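You operate a simulated robot arm through the tools that you are given. There is no shell and no other tool.

The job below is to be done with a simulated robot arm. You get a single attempt, and the scene is never put back.

TASK
Hook up shore power: breaker off first, plug in, lock the ring, breaker on, dial to SHORE.

It is judged by the outcome, as a careful person would: the job done as asked, and still so three seconds after it is handed in. It fails if anything else is knocked over, pushed out of place, dropped, spilled or broken.

THE ROBOT
A 6-joint arm with a three-finger gripper, fixed in place. Base frame: the origin is on the floor under the middle of its stand, x ahead of it, y to its left, z up. Units: m, rad, N and s.
It reaches about 1.213 m from its shoulder. Its first joint turns from -2.897 to 2.897 rad. Payload 4.89 kg.
Tool frame: the origin (TCP) lies between the finger pads and is the grasp point; the fingertips stand 0.03 m ahead of it; z points along the fingers, y is the line along which they close. The gripper opens to 0.164 m; its body begins 0.125 m behind the TCP.
Orientation is that of the tool frame in the base frame, as a unit quaternion [x, y, z, w]. With the fingers straight down and closing along the base's y, the tool's x points along the base's -x, its y along +y and its z along -z.

THE INTERFACE
- The arm moves only by the tool step_arm. Its argument "plan" is a list of rows, each an object of numbers (a shift or turn left out is 0, a gripper value left out holds the last): "x", "y", "z": the shift along the tool's x, y, z in m; "ax", "ay", "az": the turn, a rotation vector about the tool's x, y, z in rad; "gripper": the closure, from 0 (fully open) to 1 (shut). In form: [{"x": .., "y": .., "z": .., "ax": .., "ay": .., "az": .., "gripper": ..}, ...]. A call has 1 to 20 rows; each row is the pose to reach, as a shift and turn from the pose commanded when the call began, along the tool's axes at that moment. A row lasts 0.2 s, in which the tool goes at most 0.05 m and 0.15 rad; a call with a longer step from one row to the next is refused whole, and so is a gripper value outside its range. A pose out of reach is approached as far as the arm can. The call stops where the force on the tool passes 40 N (or 10 N more than at its start, if that is more) or the arm is blocked; 0.2 s more then pass. The fingers move at their own pace (about 0.108 m/s each) and stop on an object; they squeeze with about 39 N. The grip force told is the motor's: it shows also when the fingers shut on nothing. Time passes only in rows, and 0.2 s behind the last, so rows that repeat a pose let the fingers close. It gives the time, the measured TCP pose, the force on the tool (base axes), the opening and the grip force at its end, in the units of the frame above (readings bear some noise), with the torque about the TCP (base axes, N m) and any sound that the robot's microphone picked up, and new pictures: "pictures" is both (left out), scene, wrist or none.
- Cameras (640 x 400 px; columns grow to the right, rows downward): "scene" is fixed at [0.3983, 0.6513, 1.811]; the picture's right is [-0.81, -0.58, 0.00], its down [-0.36, 0.51, -0.78] and it looks along [0.45, -0.64, -0.63] (base axes); focal length 308 px, centre (320, 200). "wrist" rides on the gripper at [0.076, -0.002, -0.152] in the tool frame; the picture's right is [0.02, 1.00, 0.00], its down [-0.88, 0.02, -0.47] and it looks along [-0.47, 0.01, 0.88] (tool axes); focal length 247 px, centre (320, 200). There is no depth. A picture from a camera that has moved, and an enlarged one, comes with that camera's place and axes in the base frame and with its lens.
- lift_body(by): moves the trunk up (or, below 0, down) by that many m; the arm rides with it, the base frame stays. It gives what a move gives, with no picture.
- zoom(camera, box): a new picture of the part [left, top, right, bottom] of that camera's present view, enlarged. No time passes.
- finish_job(): hands the job in; it is judged then, once.

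Places have to be worked out from the pictures, the camera data and where the tool is seen. Open the gripper and draw the arm clear of the work before you hand the job in, unless the task says otherwise.

The tools are called after "Call:" as a command line: name --argument value ..., lists and objects as JSON in quotes. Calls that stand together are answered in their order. step_arm: Moves the arm, as the interface text tells. Its arguments: {"type":"object","properties":{"plan":{"type":"array"},"pictures":{"type":"string","enum":["both","scene","wrist","none"]}},"required":["plan"]} The other tools are called the same way: lift_body (by) moves the trunk up or down; zoom (camera, box) takes an enlarged picture of a part of a camera's view; finish_job () hands the job in.

At the start:

```text
time: 0.0
eef_pos: [0.6108, -0.0194, 1.5553]
ee_rot: [0.0, 1.0, 0.0, 0.0]
ft_force: [-0.6, 0.5, 0.0]
moment: [-0.01, -0.01, 0.02]
finger_gap: 0.164
gripper_force: 0.0
trunk travel left (down, up): [-0.25, 0.14]
```

scene: 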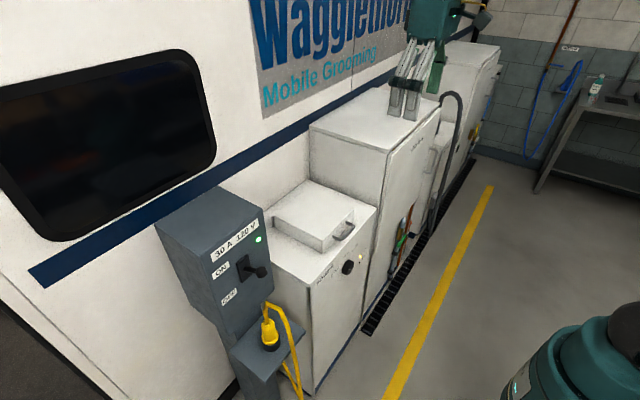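
wrist: 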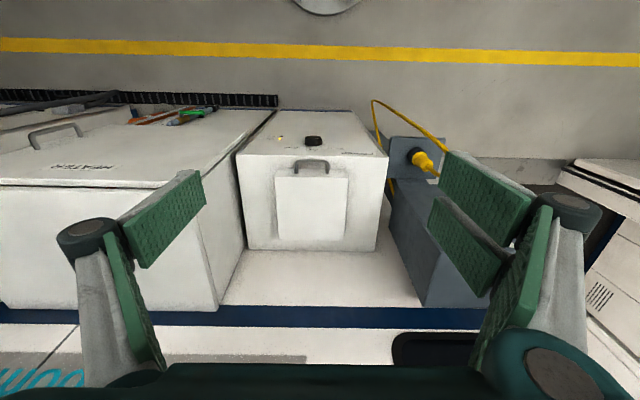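

I start by enlarging the parts of both views that matter: the pedestal with breaker and plug, and the cabinet with the flap and dial.

Call:
zoom --camera "scene" --box '[150, 170, 390, 400]'

Call:
zoom --camera "wrist" --box '[220, 80, 460, 230]'

Call:
zoom --camera "scene" --box '[190, 220, 310, 310]'

Call:
zoom --camera "scene" --box '[260, 190, 390, 300]'

```text
1.74 times, centred on (270, 285) of scene
camera zoom: at [0.3983, 0.6513, 1.811], right [-0.81, -0.58, 0.0], down [-0.36, 0.51, -0.78], along [0.45, -0.64, -0.63], focal length 536 px, centre (407, 52)
```

zoom: 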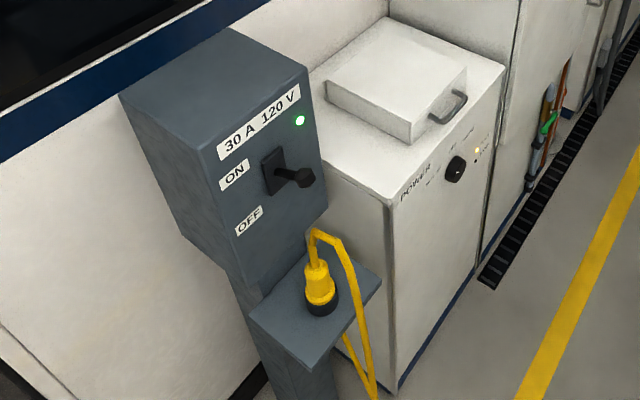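

```text
2.67 times, centred on (340, 155) of wrist
camera zoom: at [0.5336, -0.0215, 1.7091], right [-0.02, 1.0, 0.0], down [0.88, 0.02, 0.47], along [0.47, 0.01, -0.88], focal length 659 px, centre (267, 320)
```

zoom: 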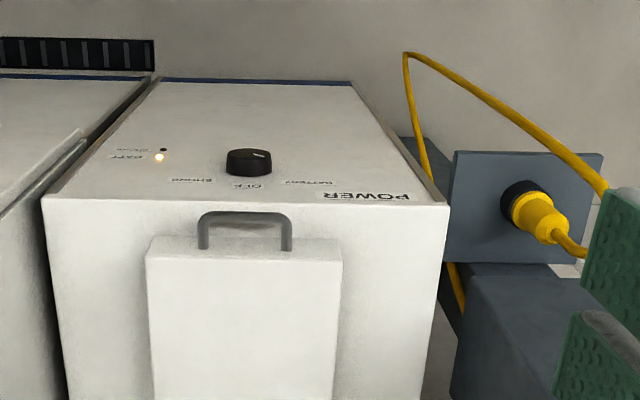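

```text
4.44 times, centred on (250, 265) of scene
camera zoom: at [0.3983, 0.6513, 1.811], right [-0.81, -0.58, 0.0], down [-0.36, 0.51, -0.78], along [0.45, -0.64, -0.63], focal length 1370 px, centre (631, -89)
```

zoom: 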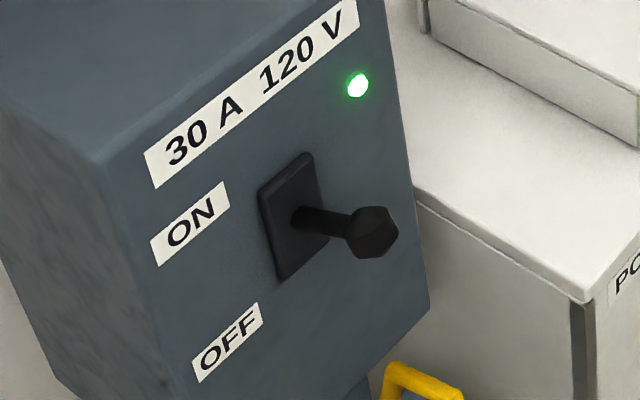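

```text
3.64 times, centred on (325, 245) of scene
camera zoom: at [0.3983, 0.6513, 1.811], right [-0.81, -0.58, 0.0], down [-0.36, 0.51, -0.78], along [0.45, -0.64, -0.63], focal length 1121 px, centre (302, 36)
```

zoom: 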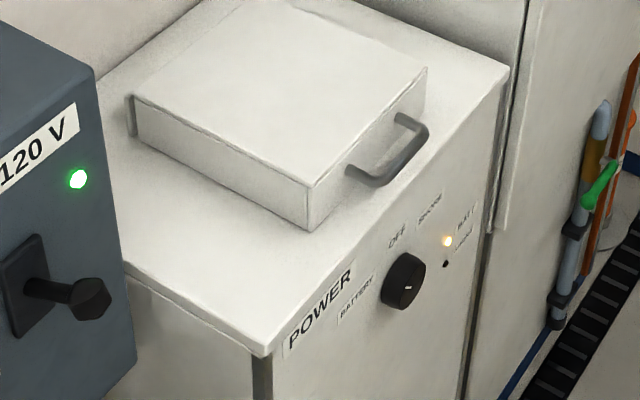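

The dial works out to about (0.757, -0.04, 0.862), and the hood handle on top of the cabinet is about (0.77, -0.04, 1.035). I can't see the inlet yet, so I enlarge the other areas before moving.

Call:
zoom --camera "scene" --box '[370, 60, 520, 290]'

Call:
zoom --camera "wrist" --box '[0, 80, 240, 230]'

Call:
zoom --camera "wrist" --box '[240, 120, 400, 220]'

Call:
zoom --camera "scene" --box '[225, 290, 315, 400]'

```text
1.74 times, centred on (445, 175) of scene
camera zoom: at [0.3983, 0.6513, 1.811], right [-0.81, -0.58, 0.0], down [-0.36, 0.51, -0.78], along [0.45, -0.64, -0.63], focal length 536 px, centre (103, 244)
```

zoom: 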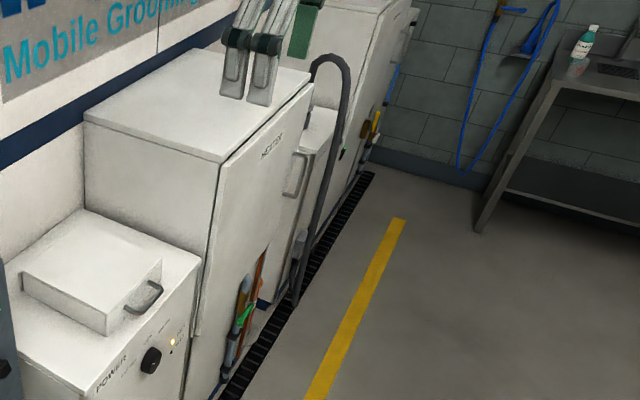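

```text
2.67 times, centred on (120, 155) of wrist
camera zoom: at [0.5336, -0.0215, 1.7091], right [-0.02, 1.0, 0.0], down [0.88, 0.02, 0.47], along [0.47, 0.01, -0.88], focal length 659 px, centre (853, 320)
```

zoom: 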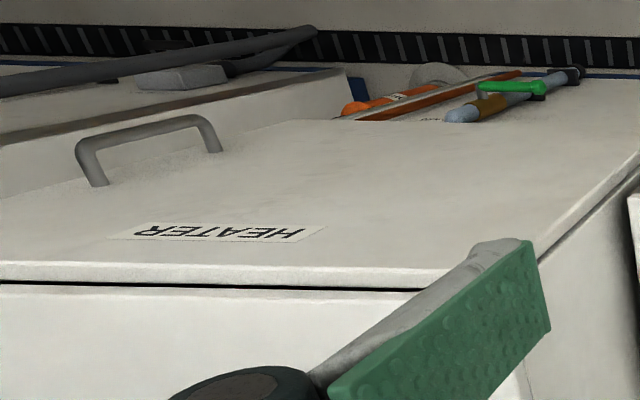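

```text
4.00 times, centred on (320, 170) of wrist
camera zoom: at [0.5336, -0.0215, 1.7091], right [-0.02, 1.0, 0.0], down [0.88, 0.02, 0.47], along [0.47, 0.01, -0.88], focal length 988 px, centre (320, 320)
```

zoom: 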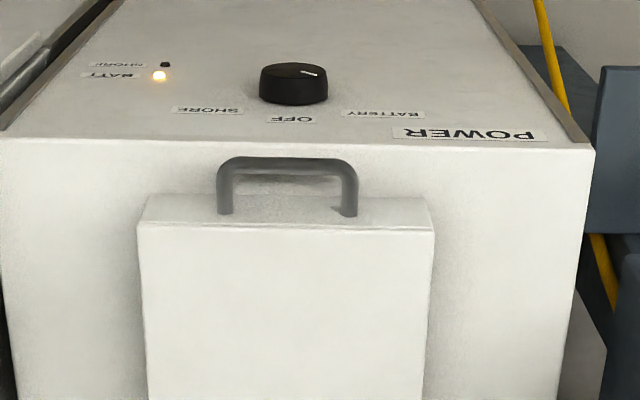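

```text
3.64 times, centred on (270, 345) of scene
camera zoom: at [0.3983, 0.6513, 1.811], right [-0.81, -0.58, 0.0], down [-0.36, 0.51, -0.78], along [0.45, -0.64, -0.63], focal length 1121 px, centre (502, -327)
```

zoom: 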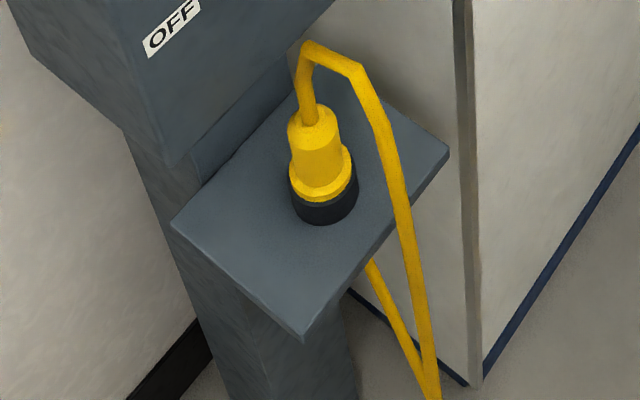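

The breaker lever is on the pedestal face that looks back at the robot, tip near (0.80, 0.34, 1.19). The plug stands parked upright on the shelf below it, near (0.816, 0.34, 0.81). I slide the tool left to look straight at the pedestal.

Call:
step_arm --plan '[{"y": 0.05}, {"y": 0.1}, {"y": 0.15}, {"y": 0.2}, {"y": 0.25}, {"y": 0.3}, {"y": 0.34}]' --pictures "both"

```text
time: 1.6
eef_pos: [0.6097, 0.3192, 1.5579]
ee_rot: [0.0, 1.0, 0.0, 0.0]
ft_force: [-0.6, -0.6, 0.4]
moment: [0.06, 0.02, -0.01]
finger_gap: 0.1642
gripper_force: 0.1
trunk travel left (down, up): [-0.25, 0.14]
camera wrist: at [0.5331, 0.3173, 1.711], right [-0.02, 1.0, 0.0], down [0.88, 0.02, 0.47], along [0.47, 0.01, -0.88], focal length 247 px, centre (320, 200)
```

scene: 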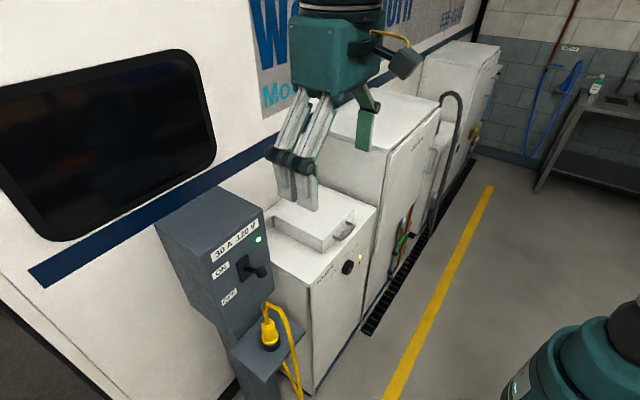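
wrist: 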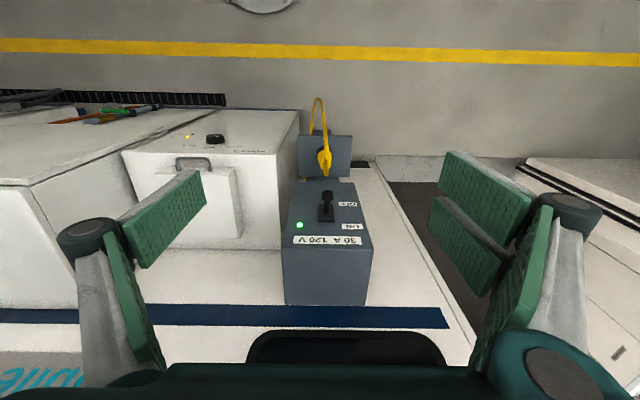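

The pedestal is now in the clear middle of the wrist view, so I enlarge the lever and the plug.

Call:
zoom --camera "wrist" --box '[260, 90, 400, 180]'

Call:
zoom --camera "wrist" --box '[270, 160, 390, 310]'

Call:
zoom --camera "scene" --box '[255, 0, 425, 220]'

```text
4.44 times, centred on (330, 135) of wrist
camera zoom: at [0.5331, 0.3173, 1.711], right [-0.02, 1.0, 0.0], down [0.88, 0.02, 0.47], along [0.47, 0.01, -0.88], focal length 1098 px, centre (276, 489)
```

zoom: 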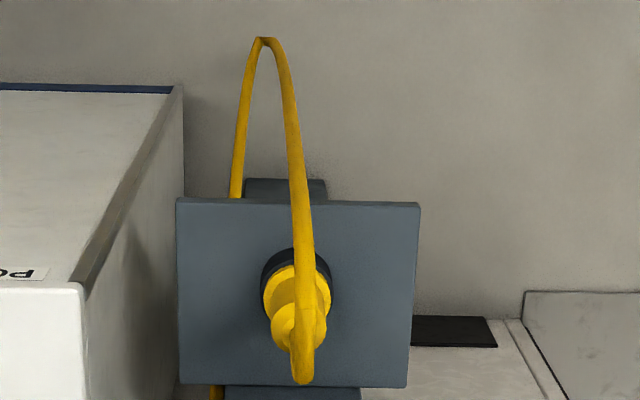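

```text
2.67 times, centred on (330, 235) of wrist
camera zoom: at [0.5331, 0.3173, 1.711], right [-0.02, 1.0, 0.0], down [0.88, 0.02, 0.47], along [0.47, 0.01, -0.88], focal length 659 px, centre (293, 107)
```

zoom: 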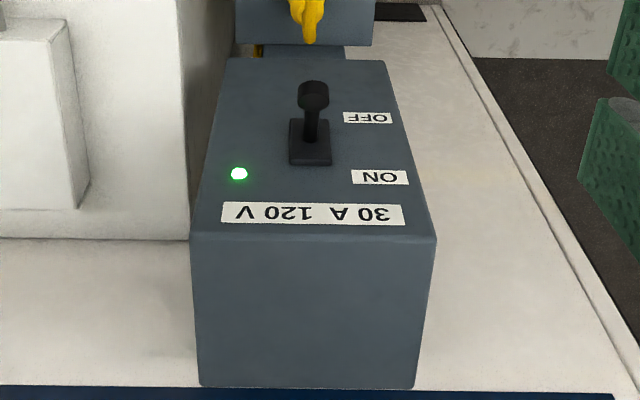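

```text
1.82 times, centred on (340, 110) of scene
camera zoom: at [0.3983, 0.6513, 1.811], right [-0.81, -0.58, 0.0], down [-0.36, 0.51, -0.78], along [0.45, -0.64, -0.63], focal length 561 px, centre (284, 364)
```

zoom: 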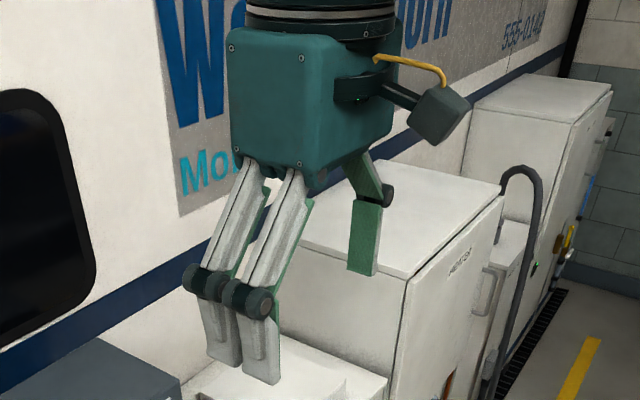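

The lever tip triangulates to (0.796, 0.341, 1.196), its pivot to about (0.87, 0.341, 1.16), and the box front to x≈0.866. The plug axis is near (0.814, 0.340). I want the camera on the upper side for forward-pointing work, so I roll the tool half a turn here in free space.

Call:
step_arm --plan '[{"az": 0.15}, {"az": 0.3}, {"az": 0.45}, {"az": 0.6}, {"az": 0.75}, {"az": 0.9}, {"az": 1.05}, {"az": 1.2}, {"az": 1.35}, {"az": 1.5}, {"az": 1.5708}]' --pictures "scene"

```text
time: 4.0
eef_pos: [0.6099, 0.321, 1.5549]
ee_rot: [0.708, 0.706, 0.0, 0.001]
ft_force: [-0.8, 0.3, 0.5]
moment: [-0.03, 0.01, 0.01]
finger_gap: 0.1643
gripper_force: 0.0
trunk travel left (down, up): [-0.25, 0.14]
```

scene: 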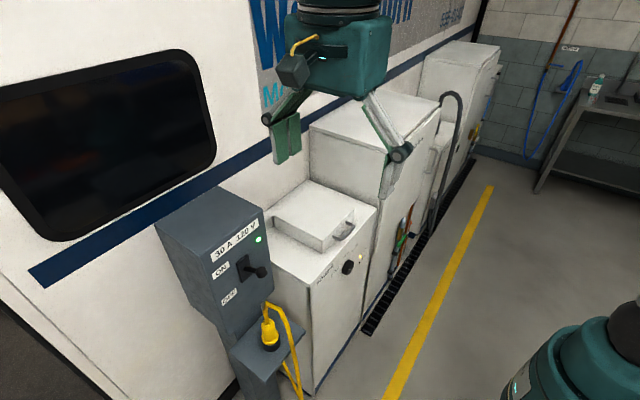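

The quarter turn went cleanly, leaving the camera on the +y side. I continue another quarter turn so tool x points toward +x.

Call:
step_arm --plan '[{"az": 0.15}, {"az": 0.3}, {"az": 0.45}, {"az": 0.6}, {"az": 0.75}, {"az": 0.9}, {"az": 1.05}, {"az": 1.2}, {"az": 1.35}, {"az": 1.5}, {"az": 1.5708}]' --pictures "both"

```text
time: 6.4
eef_pos: [0.6101, 0.3184, 1.5542]
ee_rot: [0.951, 0.309, 0.0, -0.002]
ft_force: [0.0, -0.5, 0.4]
moment: [-0.01, -0.02, -0.02]
finger_gap: 0.1642
gripper_force: 0.0
out of reach, approached as far as the arm can: row 7, 8, 9, 10, 11
trunk travel left (down, up): [-0.25, 0.14]
camera wrist: at [0.6721, 0.3647, 1.708], right [0.61, -0.79, 0.0], down [-0.7, -0.54, 0.47], along [-0.38, -0.28, -0.88], focal length 247 px, centre (320, 200)
```

scene: 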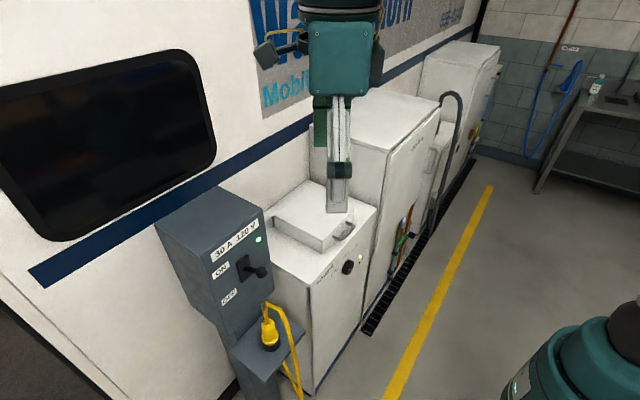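
wrist: 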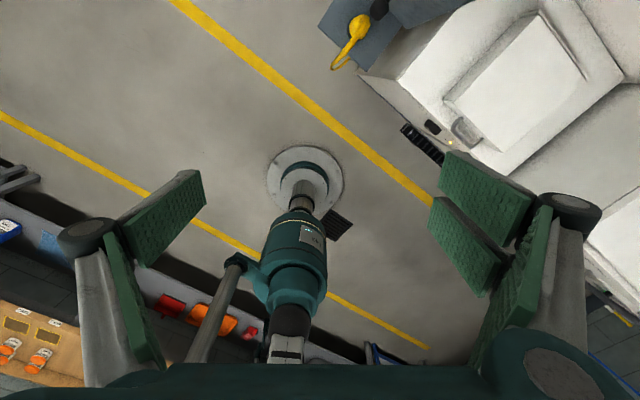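

The roll hit a joint limit at about 144°, so I go back to a 90° roll. That puts the camera at the side and the fingers closing vertically once the tool is level, which suits the lever and handle.

Call:
step_arm --plan '[{"az": -0.15}, {"az": -0.3}, {"az": -0.45}, {"az": -0.6}, {"az": -0.75}, {"az": -0.9}]' --pictures "none"

```text
time: 7.8
eef_pos: [0.6094, 0.3204, 1.556]
ee_rot: [0.72, 0.693, 0.0, -0.002]
ft_force: [0.1, -0.7, -0.6]
moment: [-0.02, 0.0, 0.02]
finger_gap: 0.1639
gripper_force: 0.1
trunk travel left (down, up): [-0.25, 0.14]
```

Commands carry on from the reached pose, so the roll is now about 92°. I pitch the tool to horizontal pointing at the pedestal, descend to lever height well in front of it, and close the fingers.

Call:
step_arm --plan '[{"az": -0.042, "gripper": 1}, {"ax": -0.15, "z": 0.02}, {"ax": -0.3, "z": 0.04}, {"ax": -0.45, "z": 0.06}, {"ax": -0.6, "z": 0.08}, {"ax": -0.75, "z": 0.1}, {"ax": -0.9, "z": 0.13}, {"ax": -1.05, "z": 0.16}, {"ax": -1.2, "z": 0.19}, {"ax": -1.35, "z": 0.22}, {"ax": -1.5, "z": 0.25}, {"ax": -1.5708, "z": 0.26}]' --pictures "both"

```text
refused: row 2 steps farther than a row can; nothing moved
```

The first row's roll made the second step too large, so I drop it and only pitch here.

Call:
step_arm --plan '[{"ax": -0.14, "z": 0.02, "gripper": 1}, {"ax": -0.28, "z": 0.04}, {"ax": -0.42, "z": 0.06}, {"ax": -0.56, "z": 0.08}, {"ax": -0.7, "z": 0.1}, {"ax": -0.84, "z": 0.13}, {"ax": -0.98, "z": 0.16}, {"ax": -1.12, "z": 0.19}, {"ax": -1.26, "z": 0.22}, {"ax": -1.4, "z": 0.25}, {"ax": -1.54, "z": 0.26}, {"ax": -1.5708, "z": 0.26}]' --pictures "both"

```text
time: 10.4
eef_pos: [0.6166, 0.3153, 1.294]
ee_rot: [0.505, 0.528, 0.457, 0.507]
ft_force: [-0.1, 2.0, -0.3]
moment: [0.01, -0.07, -0.13]
finger_gap: 0.0
gripper_force: 39.0
out of reach, approached as far as the arm can: row 11, 12
trunk travel left (down, up): [-0.25, 0.14]
camera wrist: at [0.4657, 0.3966, 1.2988], right [0.07, 0.09, 0.99], down [-0.49, -0.86, 0.12], along [0.87, -0.5, -0.01], focal length 247 px, centre (320, 200)
```

scene: 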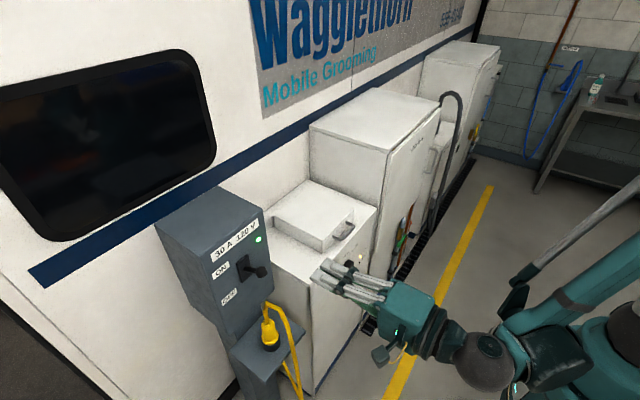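
wrist: 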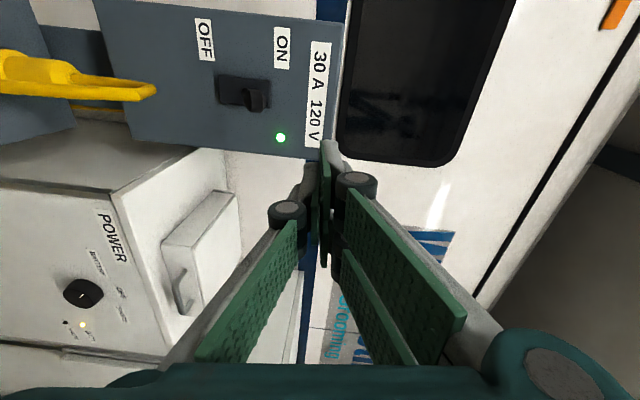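

The closed fingers are level and pointing at the pedestal, with the TCP at (0.617, 0.315, 1.294). I move forward so the fingertips end up over the lever knob, with the axis at z≈1.26, still above it.

Call:
step_arm --plan '[{"x": 0.007, "y": -0.005, "z": 0.03, "az": 0.02}, {"x": 0.014, "y": -0.01, "z": 0.065, "az": 0.04}, {"x": 0.021, "y": -0.014, "z": 0.1, "az": 0.06}, {"x": 0.028, "y": -0.018, "z": 0.135, "az": 0.07}, {"x": 0.0323, "y": -0.021, "z": 0.159, "az": 0.07}]' --pictures "both"

```text
time: 11.6
eef_pos: [0.7751, 0.3359, 1.2625]
ee_rot: [0.522, 0.521, 0.467, 0.488]
ft_force: [-1.0, -1.1, 0.1]
moment: [0.01, 0.06, 0.04]
finger_gap: 0.0
gripper_force: 38.7
out of reach, approached as far as the arm can: row 3, 4, 5
trunk travel left (down, up): [-0.25, 0.14]
camera wrist: at [0.624, 0.4162, 1.2735], right [0.09, 0.04, 1.0], down [-0.49, -0.87, 0.08], along [0.87, -0.49, -0.06], focal length 247 px, centre (320, 200)
```

scene: 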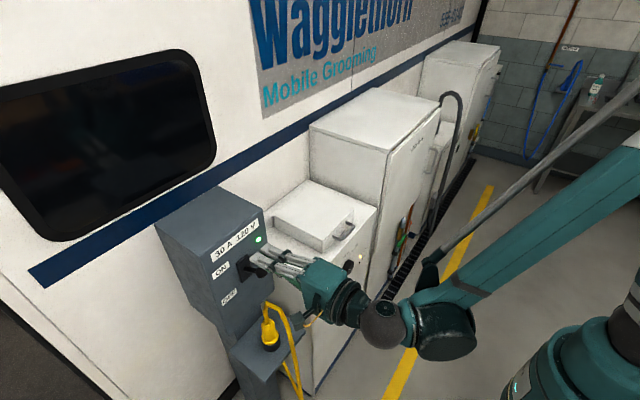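
wrist: 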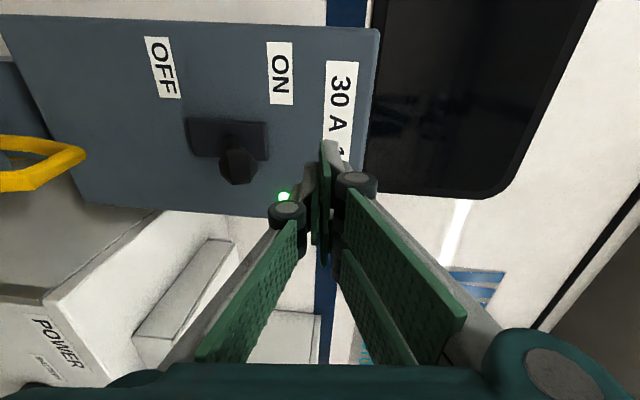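

Position reached, with only the roll not quite fully achieved. The lever knob sits about 6 cm below the fingers, so I press down slowly, adding a little forward shift to keep the tips over the knob.

Call:
step_arm --plan '[{"x": 0.005, "z": 0.01, "y": 0.0}, {"x": 0.005, "z": 0.012, "y": -0.02}, {"x": 0.005, "z": 0.014, "y": -0.04}, {"x": 0.005, "z": 0.015, "y": -0.055}, {"x": 0.005, "z": 0.016, "y": -0.07}, {"x": 0.005, "z": 0.017, "y": -0.085}, {"x": 0.005, "z": 0.018, "y": -0.1}, {"x": 0.005, "z": 0.018, "y": -0.11}]' --pictures "both"

```text
time: 13.4
eef_pos: [0.7887, 0.3367, 1.152]
ee_rot: [0.523, 0.519, 0.468, 0.488]
ft_force: [-0.6, -0.1, -0.1]
moment: [0.01, 0.05, 0.02]
finger_gap: 0.0
gripper_force: 38.6
trunk travel left (down, up): [-0.25, 0.14]
camera wrist: at [0.6387, 0.4182, 1.1629], right [0.09, 0.04, 1.0], down [-0.49, -0.87, 0.08], along [0.87, -0.5, -0.06], focal length 247 px, centre (320, 200)
```

scene: 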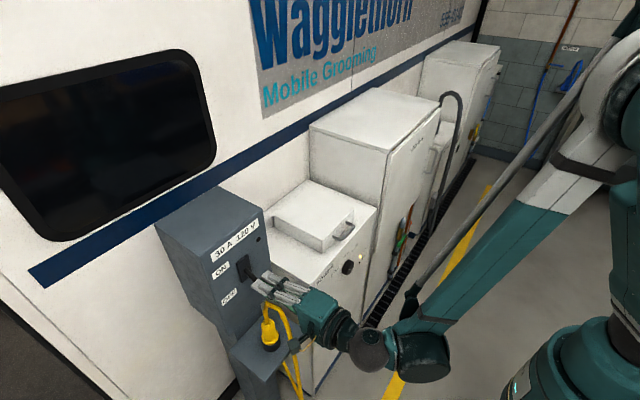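
wrist: 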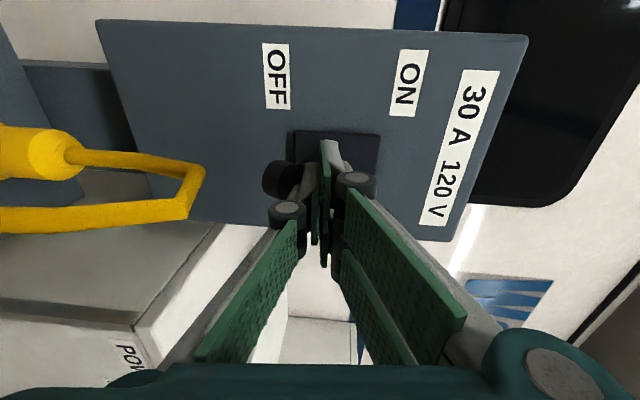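

The lever has moved down and the green LED looks dark. I enlarge both views to confirm.

Call:
zoom --camera "scene" --box '[190, 210, 320, 320]'

Call:
zoom --camera "wrist" --box '[230, 100, 420, 240]'

```text
3.64 times, centred on (255, 265) of scene
camera zoom: at [0.3983, 0.6513, 1.811], right [-0.81, -0.58, 0.0], down [-0.36, 0.51, -0.78], along [0.45, -0.64, -0.63], focal length 1121 px, centre (556, -36)
```

zoom: 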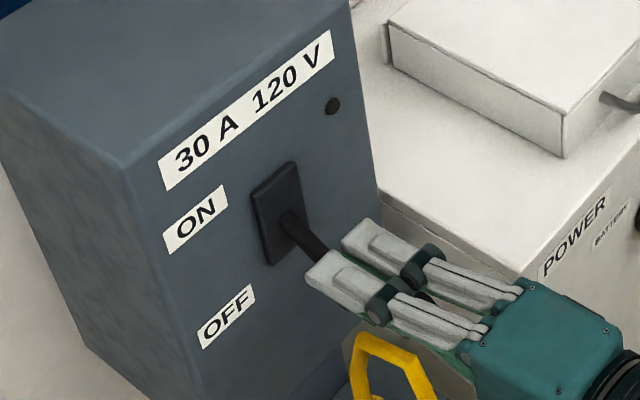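

```text
2.86 times, centred on (325, 170) of wrist
camera zoom: at [0.6387, 0.4182, 1.1629], right [0.09, 0.04, 1.0], down [-0.49, -0.87, 0.08], along [0.87, -0.5, -0.06], focal length 706 px, centre (306, 286)
```

zoom: 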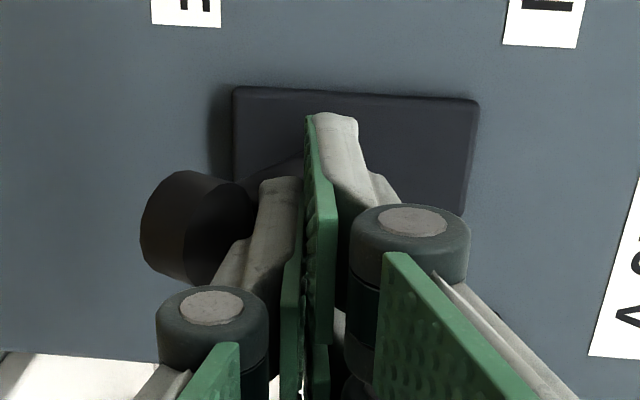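

The breaker is OFF: the LED is dark and the knob sits at z≈1.12. Next I retreat and slide across in front of the cabinet to look at the hood handle at close range.

Call:
step_arm --plan '[{"z": -0.04}, {"z": -0.085}, {"z": -0.13}, {"z": -0.17}, {"z": -0.175, "x": -0.045}, {"z": -0.175, "x": -0.09}, {"z": -0.175, "x": -0.135}, {"z": -0.175, "x": -0.18}, {"z": -0.175, "x": -0.225}, {"z": -0.175, "x": -0.27}, {"z": -0.175, "x": -0.315}, {"z": -0.175, "x": -0.36}, {"z": -0.175, "x": -0.378}]' --pictures "both"

```text
time: 16.2
eef_pos: [0.6072, -0.0183, 1.2399]
ee_rot: [0.518, 0.518, 0.464, 0.499]
ft_force: [-0.6, 0.4, 0.3]
moment: [0.16, -0.03, -0.1]
finger_gap: 0.0
gripper_force: 39.4
out of reach, approached as far as the arm can: row 1, 2, 3, 4, 5, 6, 7, 8, 9, 10, 11, 12, 13
trunk travel left (down, up): [-0.25, 0.14]
camera wrist: at [0.4589, 0.0637, 1.2468], right [0.07, 0.06, 1.0], down [-0.5, -0.86, 0.08], along [0.86, -0.5, -0.03], focal length 247 px, centre (320, 200)
```

scene: 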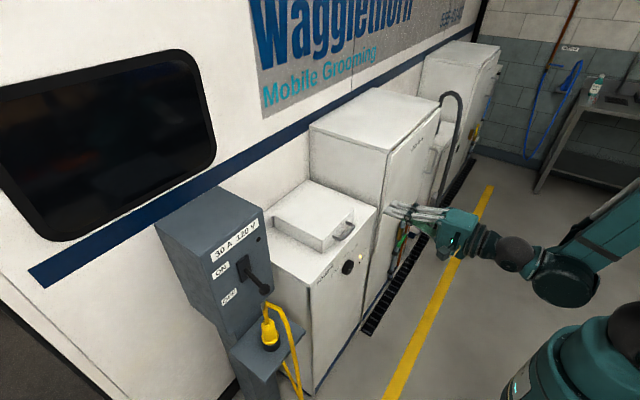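
wrist: 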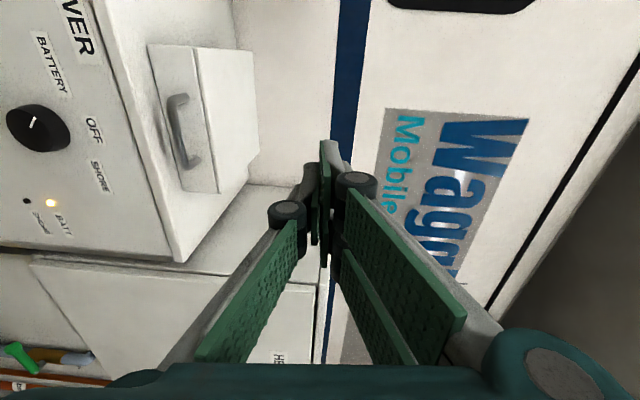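

The tool sits higher than commanded: level pointing at this radius is blocked by a wrist limit, so I will lower the trunk. First I enlarge the handle and dial in this good view.

Call:
zoom --camera "wrist" --box '[100, 20, 300, 240]'

Call:
zoom --camera "wrist" --box '[0, 10, 140, 250]'

Call:
zoom --camera "scene" --box '[270, 170, 380, 260]'

```text
1.82 times, centred on (200, 130) of wrist
camera zoom: at [0.4589, 0.0637, 1.2468], right [0.07, 0.06, 1.0], down [-0.5, -0.86, 0.08], along [0.86, -0.5, -0.03], focal length 449 px, centre (538, 327)
```

zoom: 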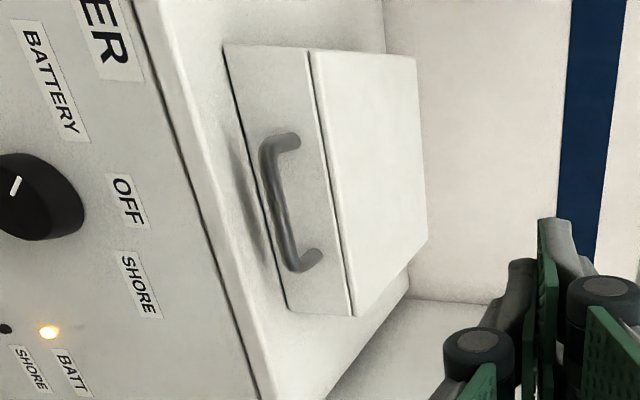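

```text
1.67 times, centred on (70, 130) of wrist
camera zoom: at [0.4589, 0.0637, 1.2468], right [0.07, 0.06, 1.0], down [-0.5, -0.86, 0.08], along [0.86, -0.5, -0.03], focal length 412 px, centre (737, 317)
```

zoom: 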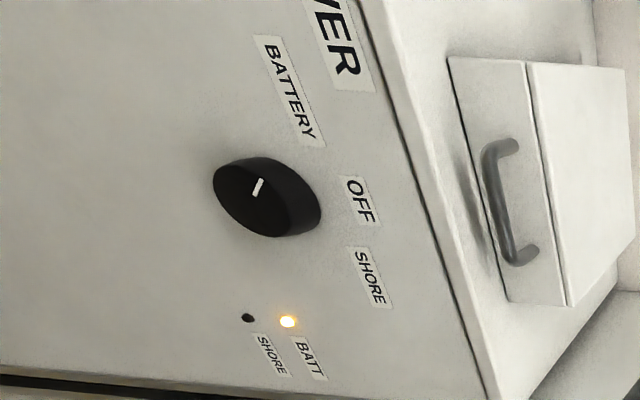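

```text
4.44 times, centred on (325, 215) of scene
camera zoom: at [0.3983, 0.6513, 1.811], right [-0.81, -0.58, 0.0], down [-0.36, 0.51, -0.78], along [0.45, -0.64, -0.63], focal length 1370 px, centre (298, 133)
```

zoom: 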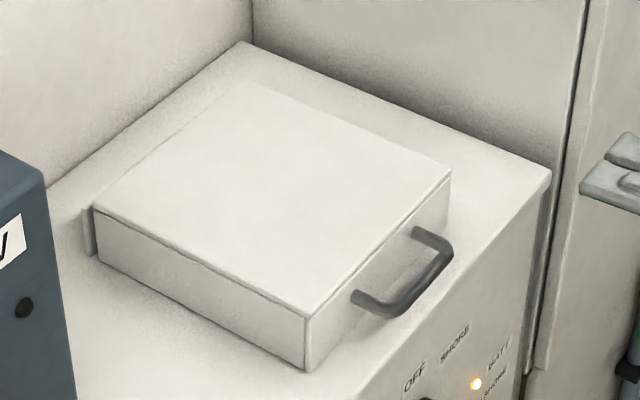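

The handle is a U-bar on the hood's front face, and the hood appears hinged at the back. The dial points at BATTERY, with OFF at the top and SHORE about 60° to the other side. I lower the trunk 0.2 m so level pointing works at these heights.

Call:
lift_body --by -0.2

```text
time: 18.4
eef_pos: [0.6083, -0.0165, 1.0387]
ee_rot: [0.524, 0.511, 0.473, 0.49]
ft_force: [-0.7, -0.4, -0.4]
moment: [0.0, 0.03, 0.04]
finger_gap: 0.0001
gripper_force: 38.8
trunk travel left (down, up): [-0.05, 0.34]
```

The TCP is now at (0.608, -0.017, 1.039), level with the handle. I centre it on the handle at y≈-0.04, part-open the fingers to about 4–5 cm, and look.

Call:
step_arm --plan '[{"x": -0.012, "y": 0.0, "gripper": 0.7}, {"x": -0.0235, "y": 0.0, "gripper": 0.7}, {"x": -0.0235, "y": 0.0, "gripper": 0.7}, {"x": -0.0235, "y": 0.0, "gripper": 0.7}]' --pictures "both"

```text
time: 19.4
eef_pos: [0.6066, -0.038, 1.0381]
ee_rot: [0.524, 0.512, 0.473, 0.49]
ft_force: [0.3, 0.5, -1.1]
moment: [0.0, 0.02, 0.01]
finger_gap: 0.049
gripper_force: 0.1
out of reach, approached as far as the arm can: row 1
trunk travel left (down, up): [-0.05, 0.34]
camera wrist: at [0.458, 0.0431, 1.0488], right [0.07, 0.02, 1.0], down [-0.5, -0.87, 0.06], along [0.87, -0.5, -0.05], focal length 247 px, centre (320, 200)
```

scene: 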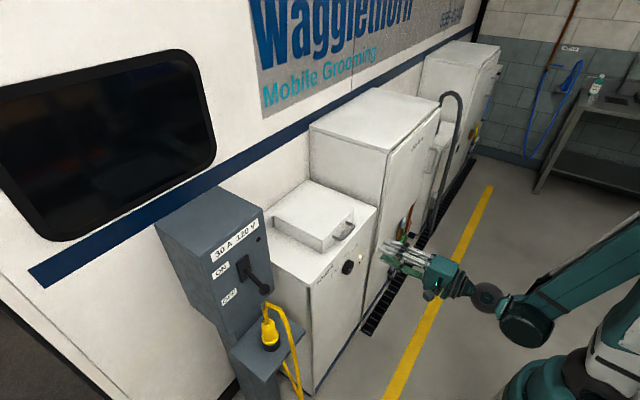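
wrist: 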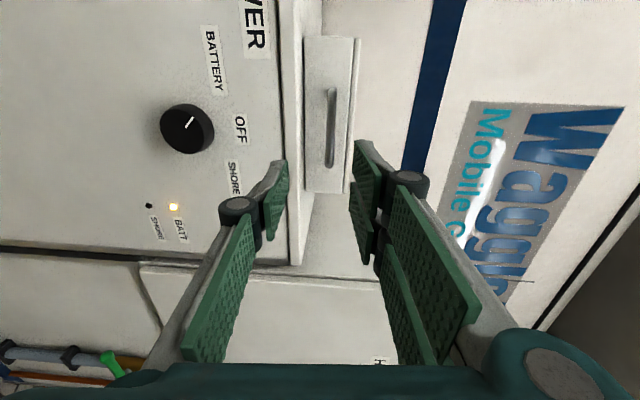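

Call:
zoom --camera "wrist" --box '[220, 20, 440, 280]'

Call:
zoom --camera "scene" --box '[330, 200, 520, 330]'

```text
1.54 times, centred on (330, 150) of wrist
camera zoom: at [0.458, 0.0431, 1.0488], right [0.07, 0.02, 1.0], down [-0.5, -0.87, 0.06], along [0.87, -0.5, -0.05], focal length 380 px, centre (305, 277)
```

zoom: 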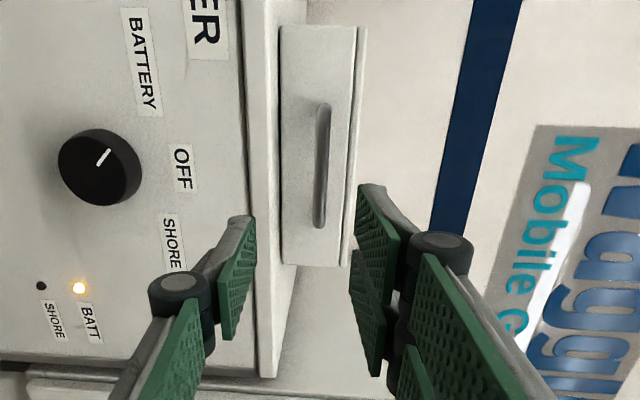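

```text
3.08 times, centred on (425, 265) of scene
camera zoom: at [0.3983, 0.6513, 1.811], right [-0.81, -0.58, 0.0], down [-0.36, 0.51, -0.78], along [0.45, -0.64, -0.63], focal length 949 px, centre (-3, 0)
```

zoom: 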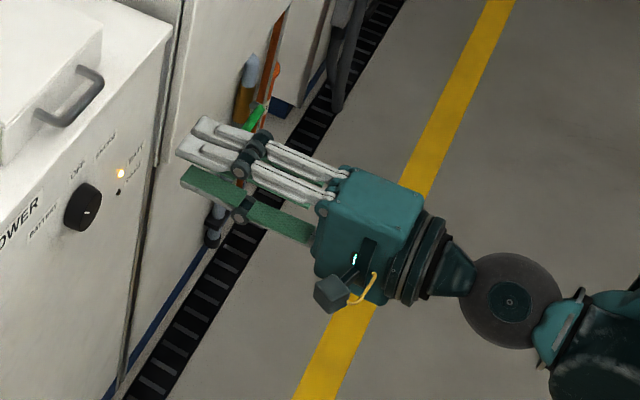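

The bar comes out at about (0.77, -0.036, 1.040), 10 mm thick, with the cabinet top at z≈0.993 and the hood front at x≈0.806. I narrow the opening to about 34 mm so the lower finger clears the cabinet top, then move in to just short of the bar.

Call:
step_arm --plan '[{"z": 0.03, "y": 0.006, "x": 0.002, "gripper": 0.79}, {"z": 0.06, "y": 0.012, "x": 0.004, "gripper": 0.79}, {"z": 0.09, "y": 0.0125, "x": 0.005, "gripper": 0.79}, {"z": 0.105, "y": 0.013, "x": 0.005, "gripper": 0.79}, {"z": 0.105, "y": 0.013, "x": 0.005, "gripper": 0.79}]' --pictures "wrist"

```text
time: 20.6
eef_pos: [0.7135, -0.0371, 1.0461]
ee_rot: [0.524, 0.511, 0.473, 0.49]
ft_force: [-0.7, -0.6, 0.5]
moment: [0.01, 0.0, 0.02]
finger_gap: 0.0346
gripper_force: 0.1
trunk travel left (down, up): [-0.05, 0.34]
camera wrist: at [0.5642, 0.0444, 1.0551], right [0.07, 0.02, 1.0], down [-0.5, -0.87, 0.06], along [0.87, -0.5, -0.05], focal length 247 px, centre (320, 200)
```

wrist: 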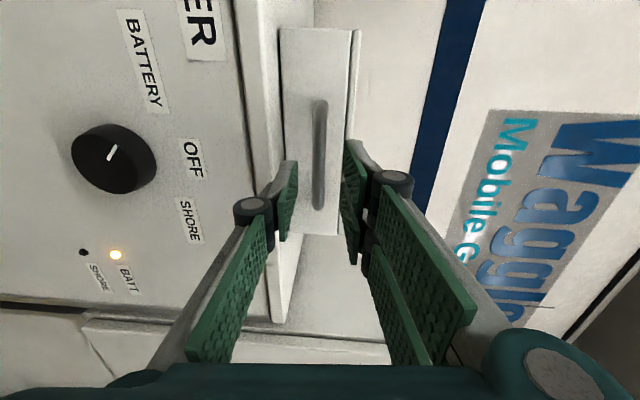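

The bar is centred between the fingers at z≈1.041. I advance the last 4.5 cm and close on it.

Call:
step_arm --plan '[{"z": 0.015}, {"z": 0.03}, {"z": 0.045}, {"z": 0.045, "gripper": 1}, {"z": 0.045, "gripper": 1}, {"z": 0.045, "gripper": 1}]' --pictures "both"

```text
time: 22.0
eef_pos: [0.7596, -0.0363, 1.0427]
ee_rot: [0.525, 0.51, 0.473, 0.49]
ft_force: [9.7, 0.5, 0.4]
moment: [0.09, 0.03, 0.04]
finger_gap: 0.011
gripper_force: 45.2
trunk travel left (down, up): [-0.05, 0.34]
camera wrist: at [0.6099, 0.0442, 1.0526], right [0.07, 0.02, 1.0], down [-0.5, -0.87, 0.06], along [0.87, -0.5, -0.05], focal length 247 px, centre (320, 200)
```

scene: 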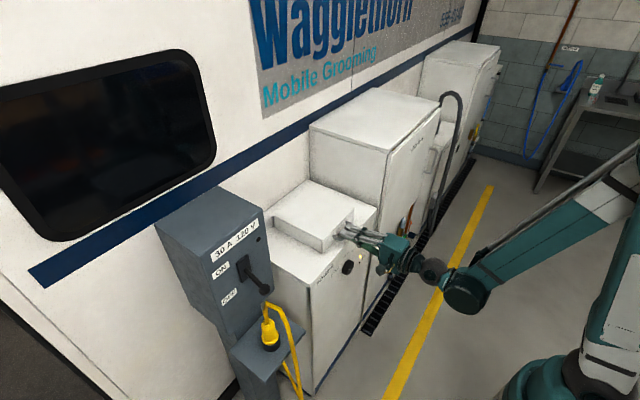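
wrist: 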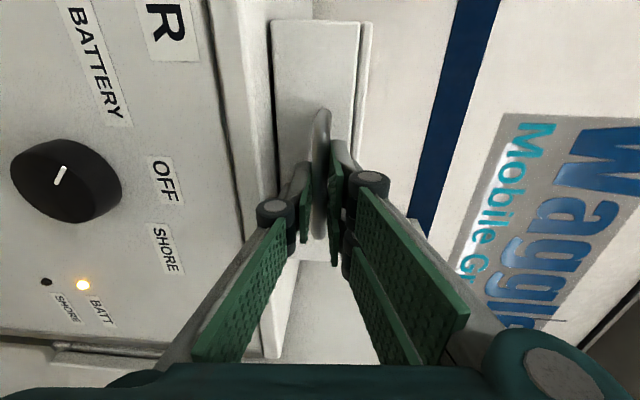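

The bar is gripped with an 11 mm gap. I lift a small test amount along an arc about a hinge assumed at the hood's back edge, and watch the force and the picture.

Call:
step_arm --plan '[{"y": 0.009, "z": 0.0013, "ax": 0.035}, {"y": 0.018, "z": 0.0026, "ax": 0.07}, {"y": 0.027, "z": 0.0045, "ax": 0.105}, {"y": 0.036, "z": 0.0065, "ax": 0.14}]' --pictures "both"

```text
time: 23.0
eef_pos: [0.7661, -0.0369, 1.0793]
ee_rot: [0.557, 0.543, 0.436, 0.453]
ft_force: [-35.6, -0.2, -0.2]
moment: [-0.36, 0.01, -0.04]
finger_gap: 0.0105
gripper_force: 44.8
trunk travel left (down, up): [-0.05, 0.34]
camera wrist: at [0.6183, 0.0437, 1.109], right [0.21, 0.02, 0.98], down [-0.48, -0.87, 0.12], along [0.85, -0.5, -0.17], focal length 247 px, centre (320, 200)
```

scene: 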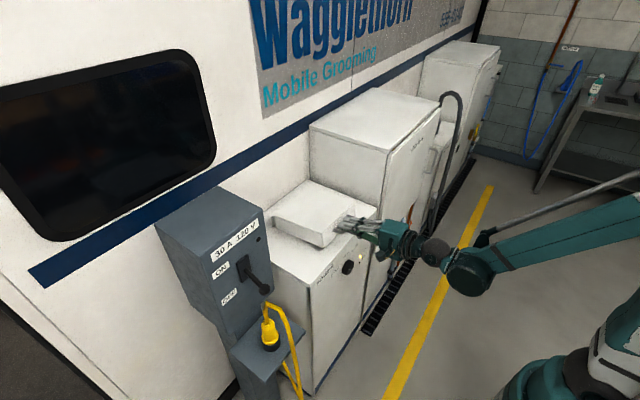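
wrist: 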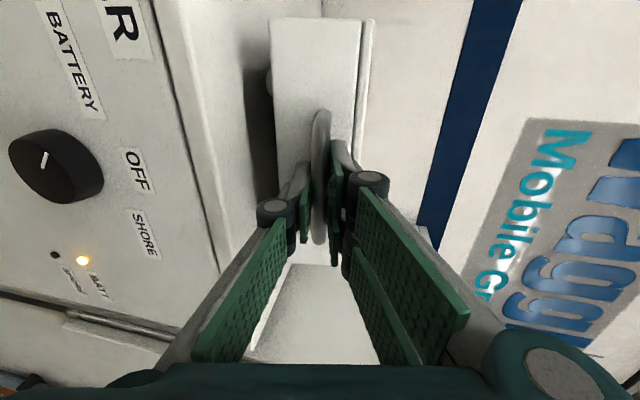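

The hood is rising, but a -36 N x-force says I am moving too far toward +x, so the hinge must be higher than assumed. I ease back a few millimetres and enlarge the view under the hood.

Call:
step_arm --plan '[{"z": -0.003, "y": -0.0007}, {"z": -0.006, "y": -0.0013}]' --pictures "wrist"

Call:
zoom --camera "scene" --box '[260, 160, 400, 270]'

```text
time: 23.6
eef_pos: [0.7649, -0.039, 1.0773]
ee_rot: [0.558, 0.543, 0.436, 0.452]
ft_force: [35.2, 5.9, -2.1]
moment: [-0.52, -0.03, 0.4]
finger_gap: 0.0107
gripper_force: 44.7
trunk travel left (down, up): [-0.05, 0.34]
camera wrist: at [0.6175, 0.0434, 1.108], right [0.21, 0.02, 0.98], down [-0.48, -0.87, 0.12], along [0.85, -0.5, -0.17], focal length 247 px, centre (320, 200)
```

wrist: 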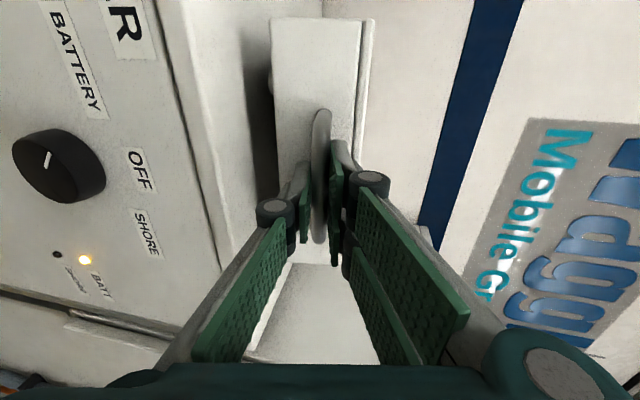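

```text
3.64 times, centred on (330, 215) of scene
camera zoom: at [0.3983, 0.6513, 1.811], right [-0.81, -0.58, 0.0], down [-0.36, 0.51, -0.78], along [0.45, -0.64, -0.63], focal length 1121 px, centre (284, 146)
```

zoom: 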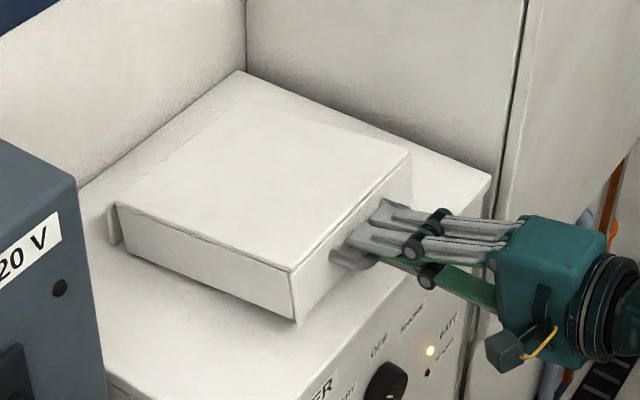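

The force flipped to +35 N after easing back 6 mm, so a rigid pinch needs a very exact arc; the data fit a hinge near (1.017, 1.02). I open slightly to about 25 mm so the bar is loosely caged, letting the lower finger carry the hood while the bar can slide.

Call:
step_arm --plan '[{"gripper": 0.85}, {"gripper": 0.85}]' --pictures "wrist"

```text
time: 24.2
eef_pos: [0.7613, -0.0381, 1.0776]
ee_rot: [0.558, 0.543, 0.437, 0.451]
ft_force: [-0.8, -0.3, -0.3]
moment: [-0.03, 0.03, 0.02]
finger_gap: 0.0254
gripper_force: 1.4
trunk travel left (down, up): [-0.05, 0.34]
camera wrist: at [0.614, 0.043, 1.1082], right [0.21, 0.02, 0.98], down [-0.48, -0.87, 0.12], along [0.85, -0.5, -0.17], focal length 247 px, centre (320, 200)
```

wrist: 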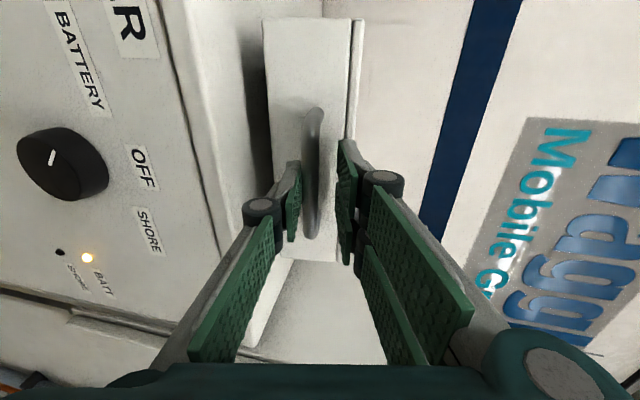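

The bar now rests on the lower finger with almost no force. I raise it along the arc to about 40° open, pitching the tool down as the hood turns.

Call:
step_arm --plan '[{"y": 0.019, "z": 0.003, "ax": 0.052}, {"y": 0.0377, "z": 0.0061, "ax": 0.105}, {"y": 0.055, "z": 0.01, "ax": 0.157}, {"y": 0.0725, "z": 0.0141, "ax": 0.209}, {"y": 0.089, "z": 0.02, "ax": 0.262}, {"y": 0.1059, "z": 0.0267, "ax": 0.314}, {"y": 0.1215, "z": 0.035, "ax": 0.366}, {"y": 0.1373, "z": 0.0439, "ax": 0.419}]' --pictures "both"

```text
time: 25.3
eef_pos: [0.79, -0.0388, 1.1508]
ee_rot: [0.606, 0.591, 0.37, 0.384]
ft_force: [-31.5, -0.1, 8.9]
moment: [0.07, 0.31, 0.92]
finger_gap: 0.011
gripper_force: 44.0
trunk travel left (down, up): [-0.05, 0.34]
stopped in row 5: the force on the tool passed its limit at 53 N (the readings are from after the stop); the commanded pose is now the measured one
camera wrist: at [0.654, 0.0426, 1.2156], right [0.43, 0.01, 0.9], down [-0.44, -0.87, 0.23], along [0.79, -0.5, -0.37], focal length 247 px, centre (320, 200)
```

scene: 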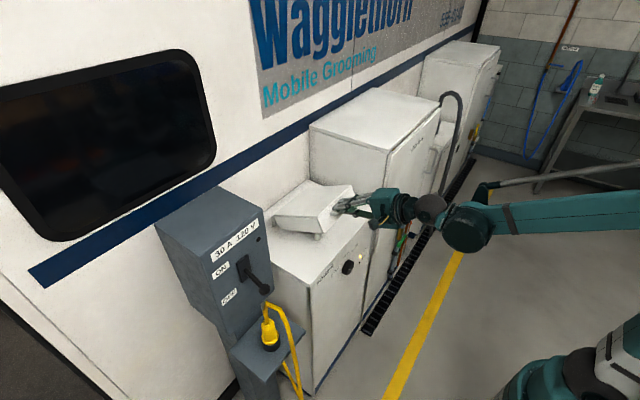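
wrist: 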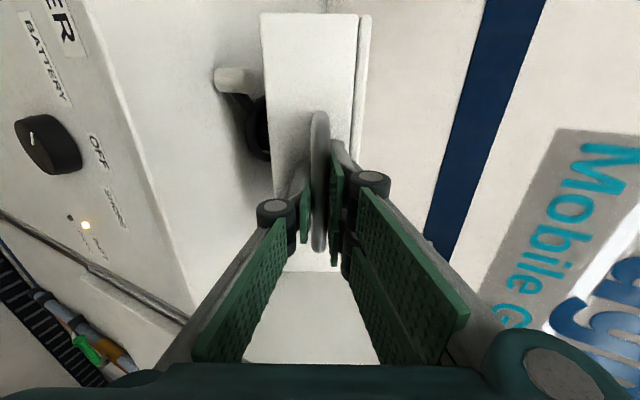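

The fingers had closed back to 11 mm, so from now on I give the gripper value in every row. The hood is at about 27° and something is visible underneath; I re-open slightly and enlarge.

Call:
step_arm --plan '[{"gripper": 0.85}, {"gripper": 0.85}]' --pictures "wrist"

Call:
zoom --camera "wrist" --box '[190, 10, 390, 280]'

Call:
zoom --camera "scene" --box '[260, 160, 400, 270]'

```text
time: 25.9
eef_pos: [0.7912, -0.0389, 1.1514]
ee_rot: [0.605, 0.589, 0.371, 0.385]
ft_force: [-33.9, 0.7, 9.3]
moment: [0.1, 0.25, 0.34]
finger_gap: 0.0274
gripper_force: 0.0
trunk travel left (down, up): [-0.05, 0.34]
camera wrist: at [0.6549, 0.0426, 1.2162], right [0.43, 0.01, 0.9], down [-0.44, -0.87, 0.22], along [0.79, -0.5, -0.37], focal length 247 px, centre (320, 200)
```

wrist: 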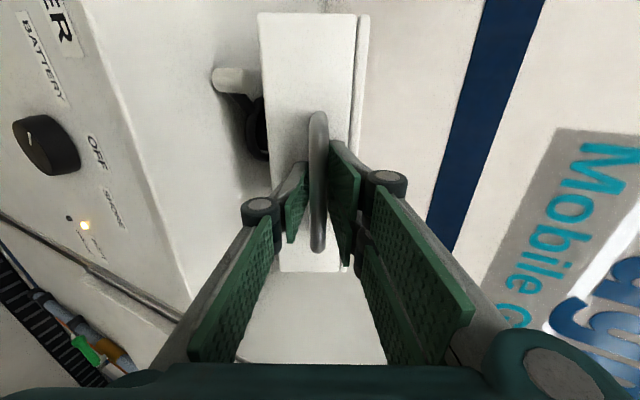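

```text
1.48 times, centred on (290, 145) of wrist
camera zoom: at [0.6549, 0.0426, 1.2162], right [0.43, 0.01, 0.9], down [-0.44, -0.87, 0.22], along [0.79, -0.5, -0.37], focal length 366 px, centre (364, 282)
```

zoom: 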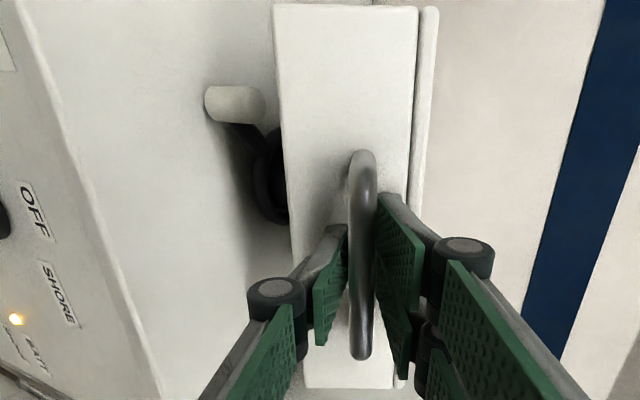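

```text
3.64 times, centred on (330, 215) of scene
camera zoom: at [0.3983, 0.6513, 1.811], right [-0.81, -0.58, 0.0], down [-0.36, 0.51, -0.78], along [0.45, -0.64, -0.63], focal length 1121 px, centre (284, 146)
```

zoom: 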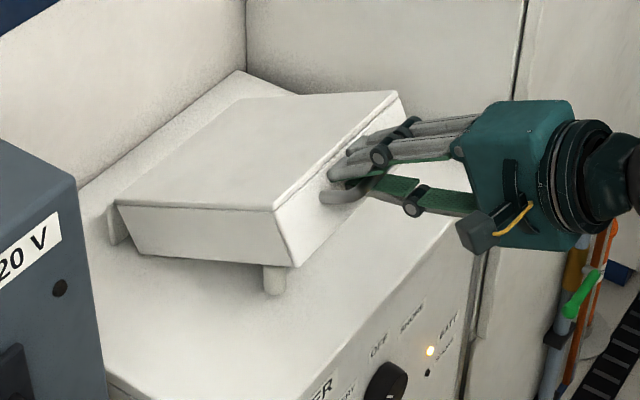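

Under the hood is the inlet: a black ring with a lever arm ending in a white knob, so that is the locking ring. The -34 N suggests the fingertips are pressing the hood's face, so I back off 7 mm along the tool.

Call:
step_arm --plan '[{"z": -0.004, "gripper": 0.85}, {"z": -0.008, "gripper": 0.85}]' --pictures "wrist"

```text
time: 26.5
eef_pos: [0.7857, -0.0389, 1.1536]
ee_rot: [0.606, 0.59, 0.37, 0.385]
ft_force: [-1.2, -0.2, -0.6]
moment: [-0.02, 0.01, 0.04]
finger_gap: 0.0253
gripper_force: 0.9
trunk travel left (down, up): [-0.05, 0.34]
camera wrist: at [0.6505, 0.0425, 1.2183], right [0.43, 0.01, 0.9], down [-0.44, -0.87, 0.23], along [0.79, -0.5, -0.37], focal length 247 px, centre (320, 200)
```

wrist: 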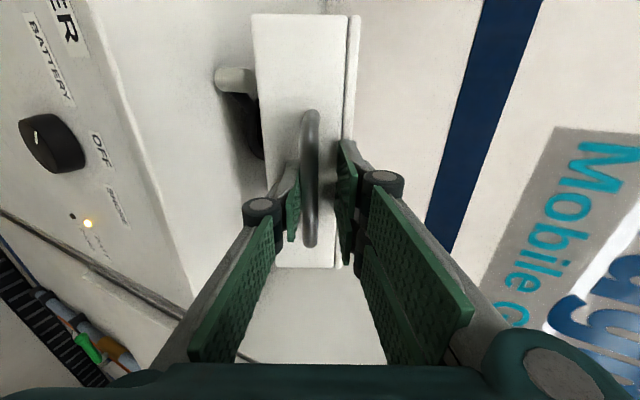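

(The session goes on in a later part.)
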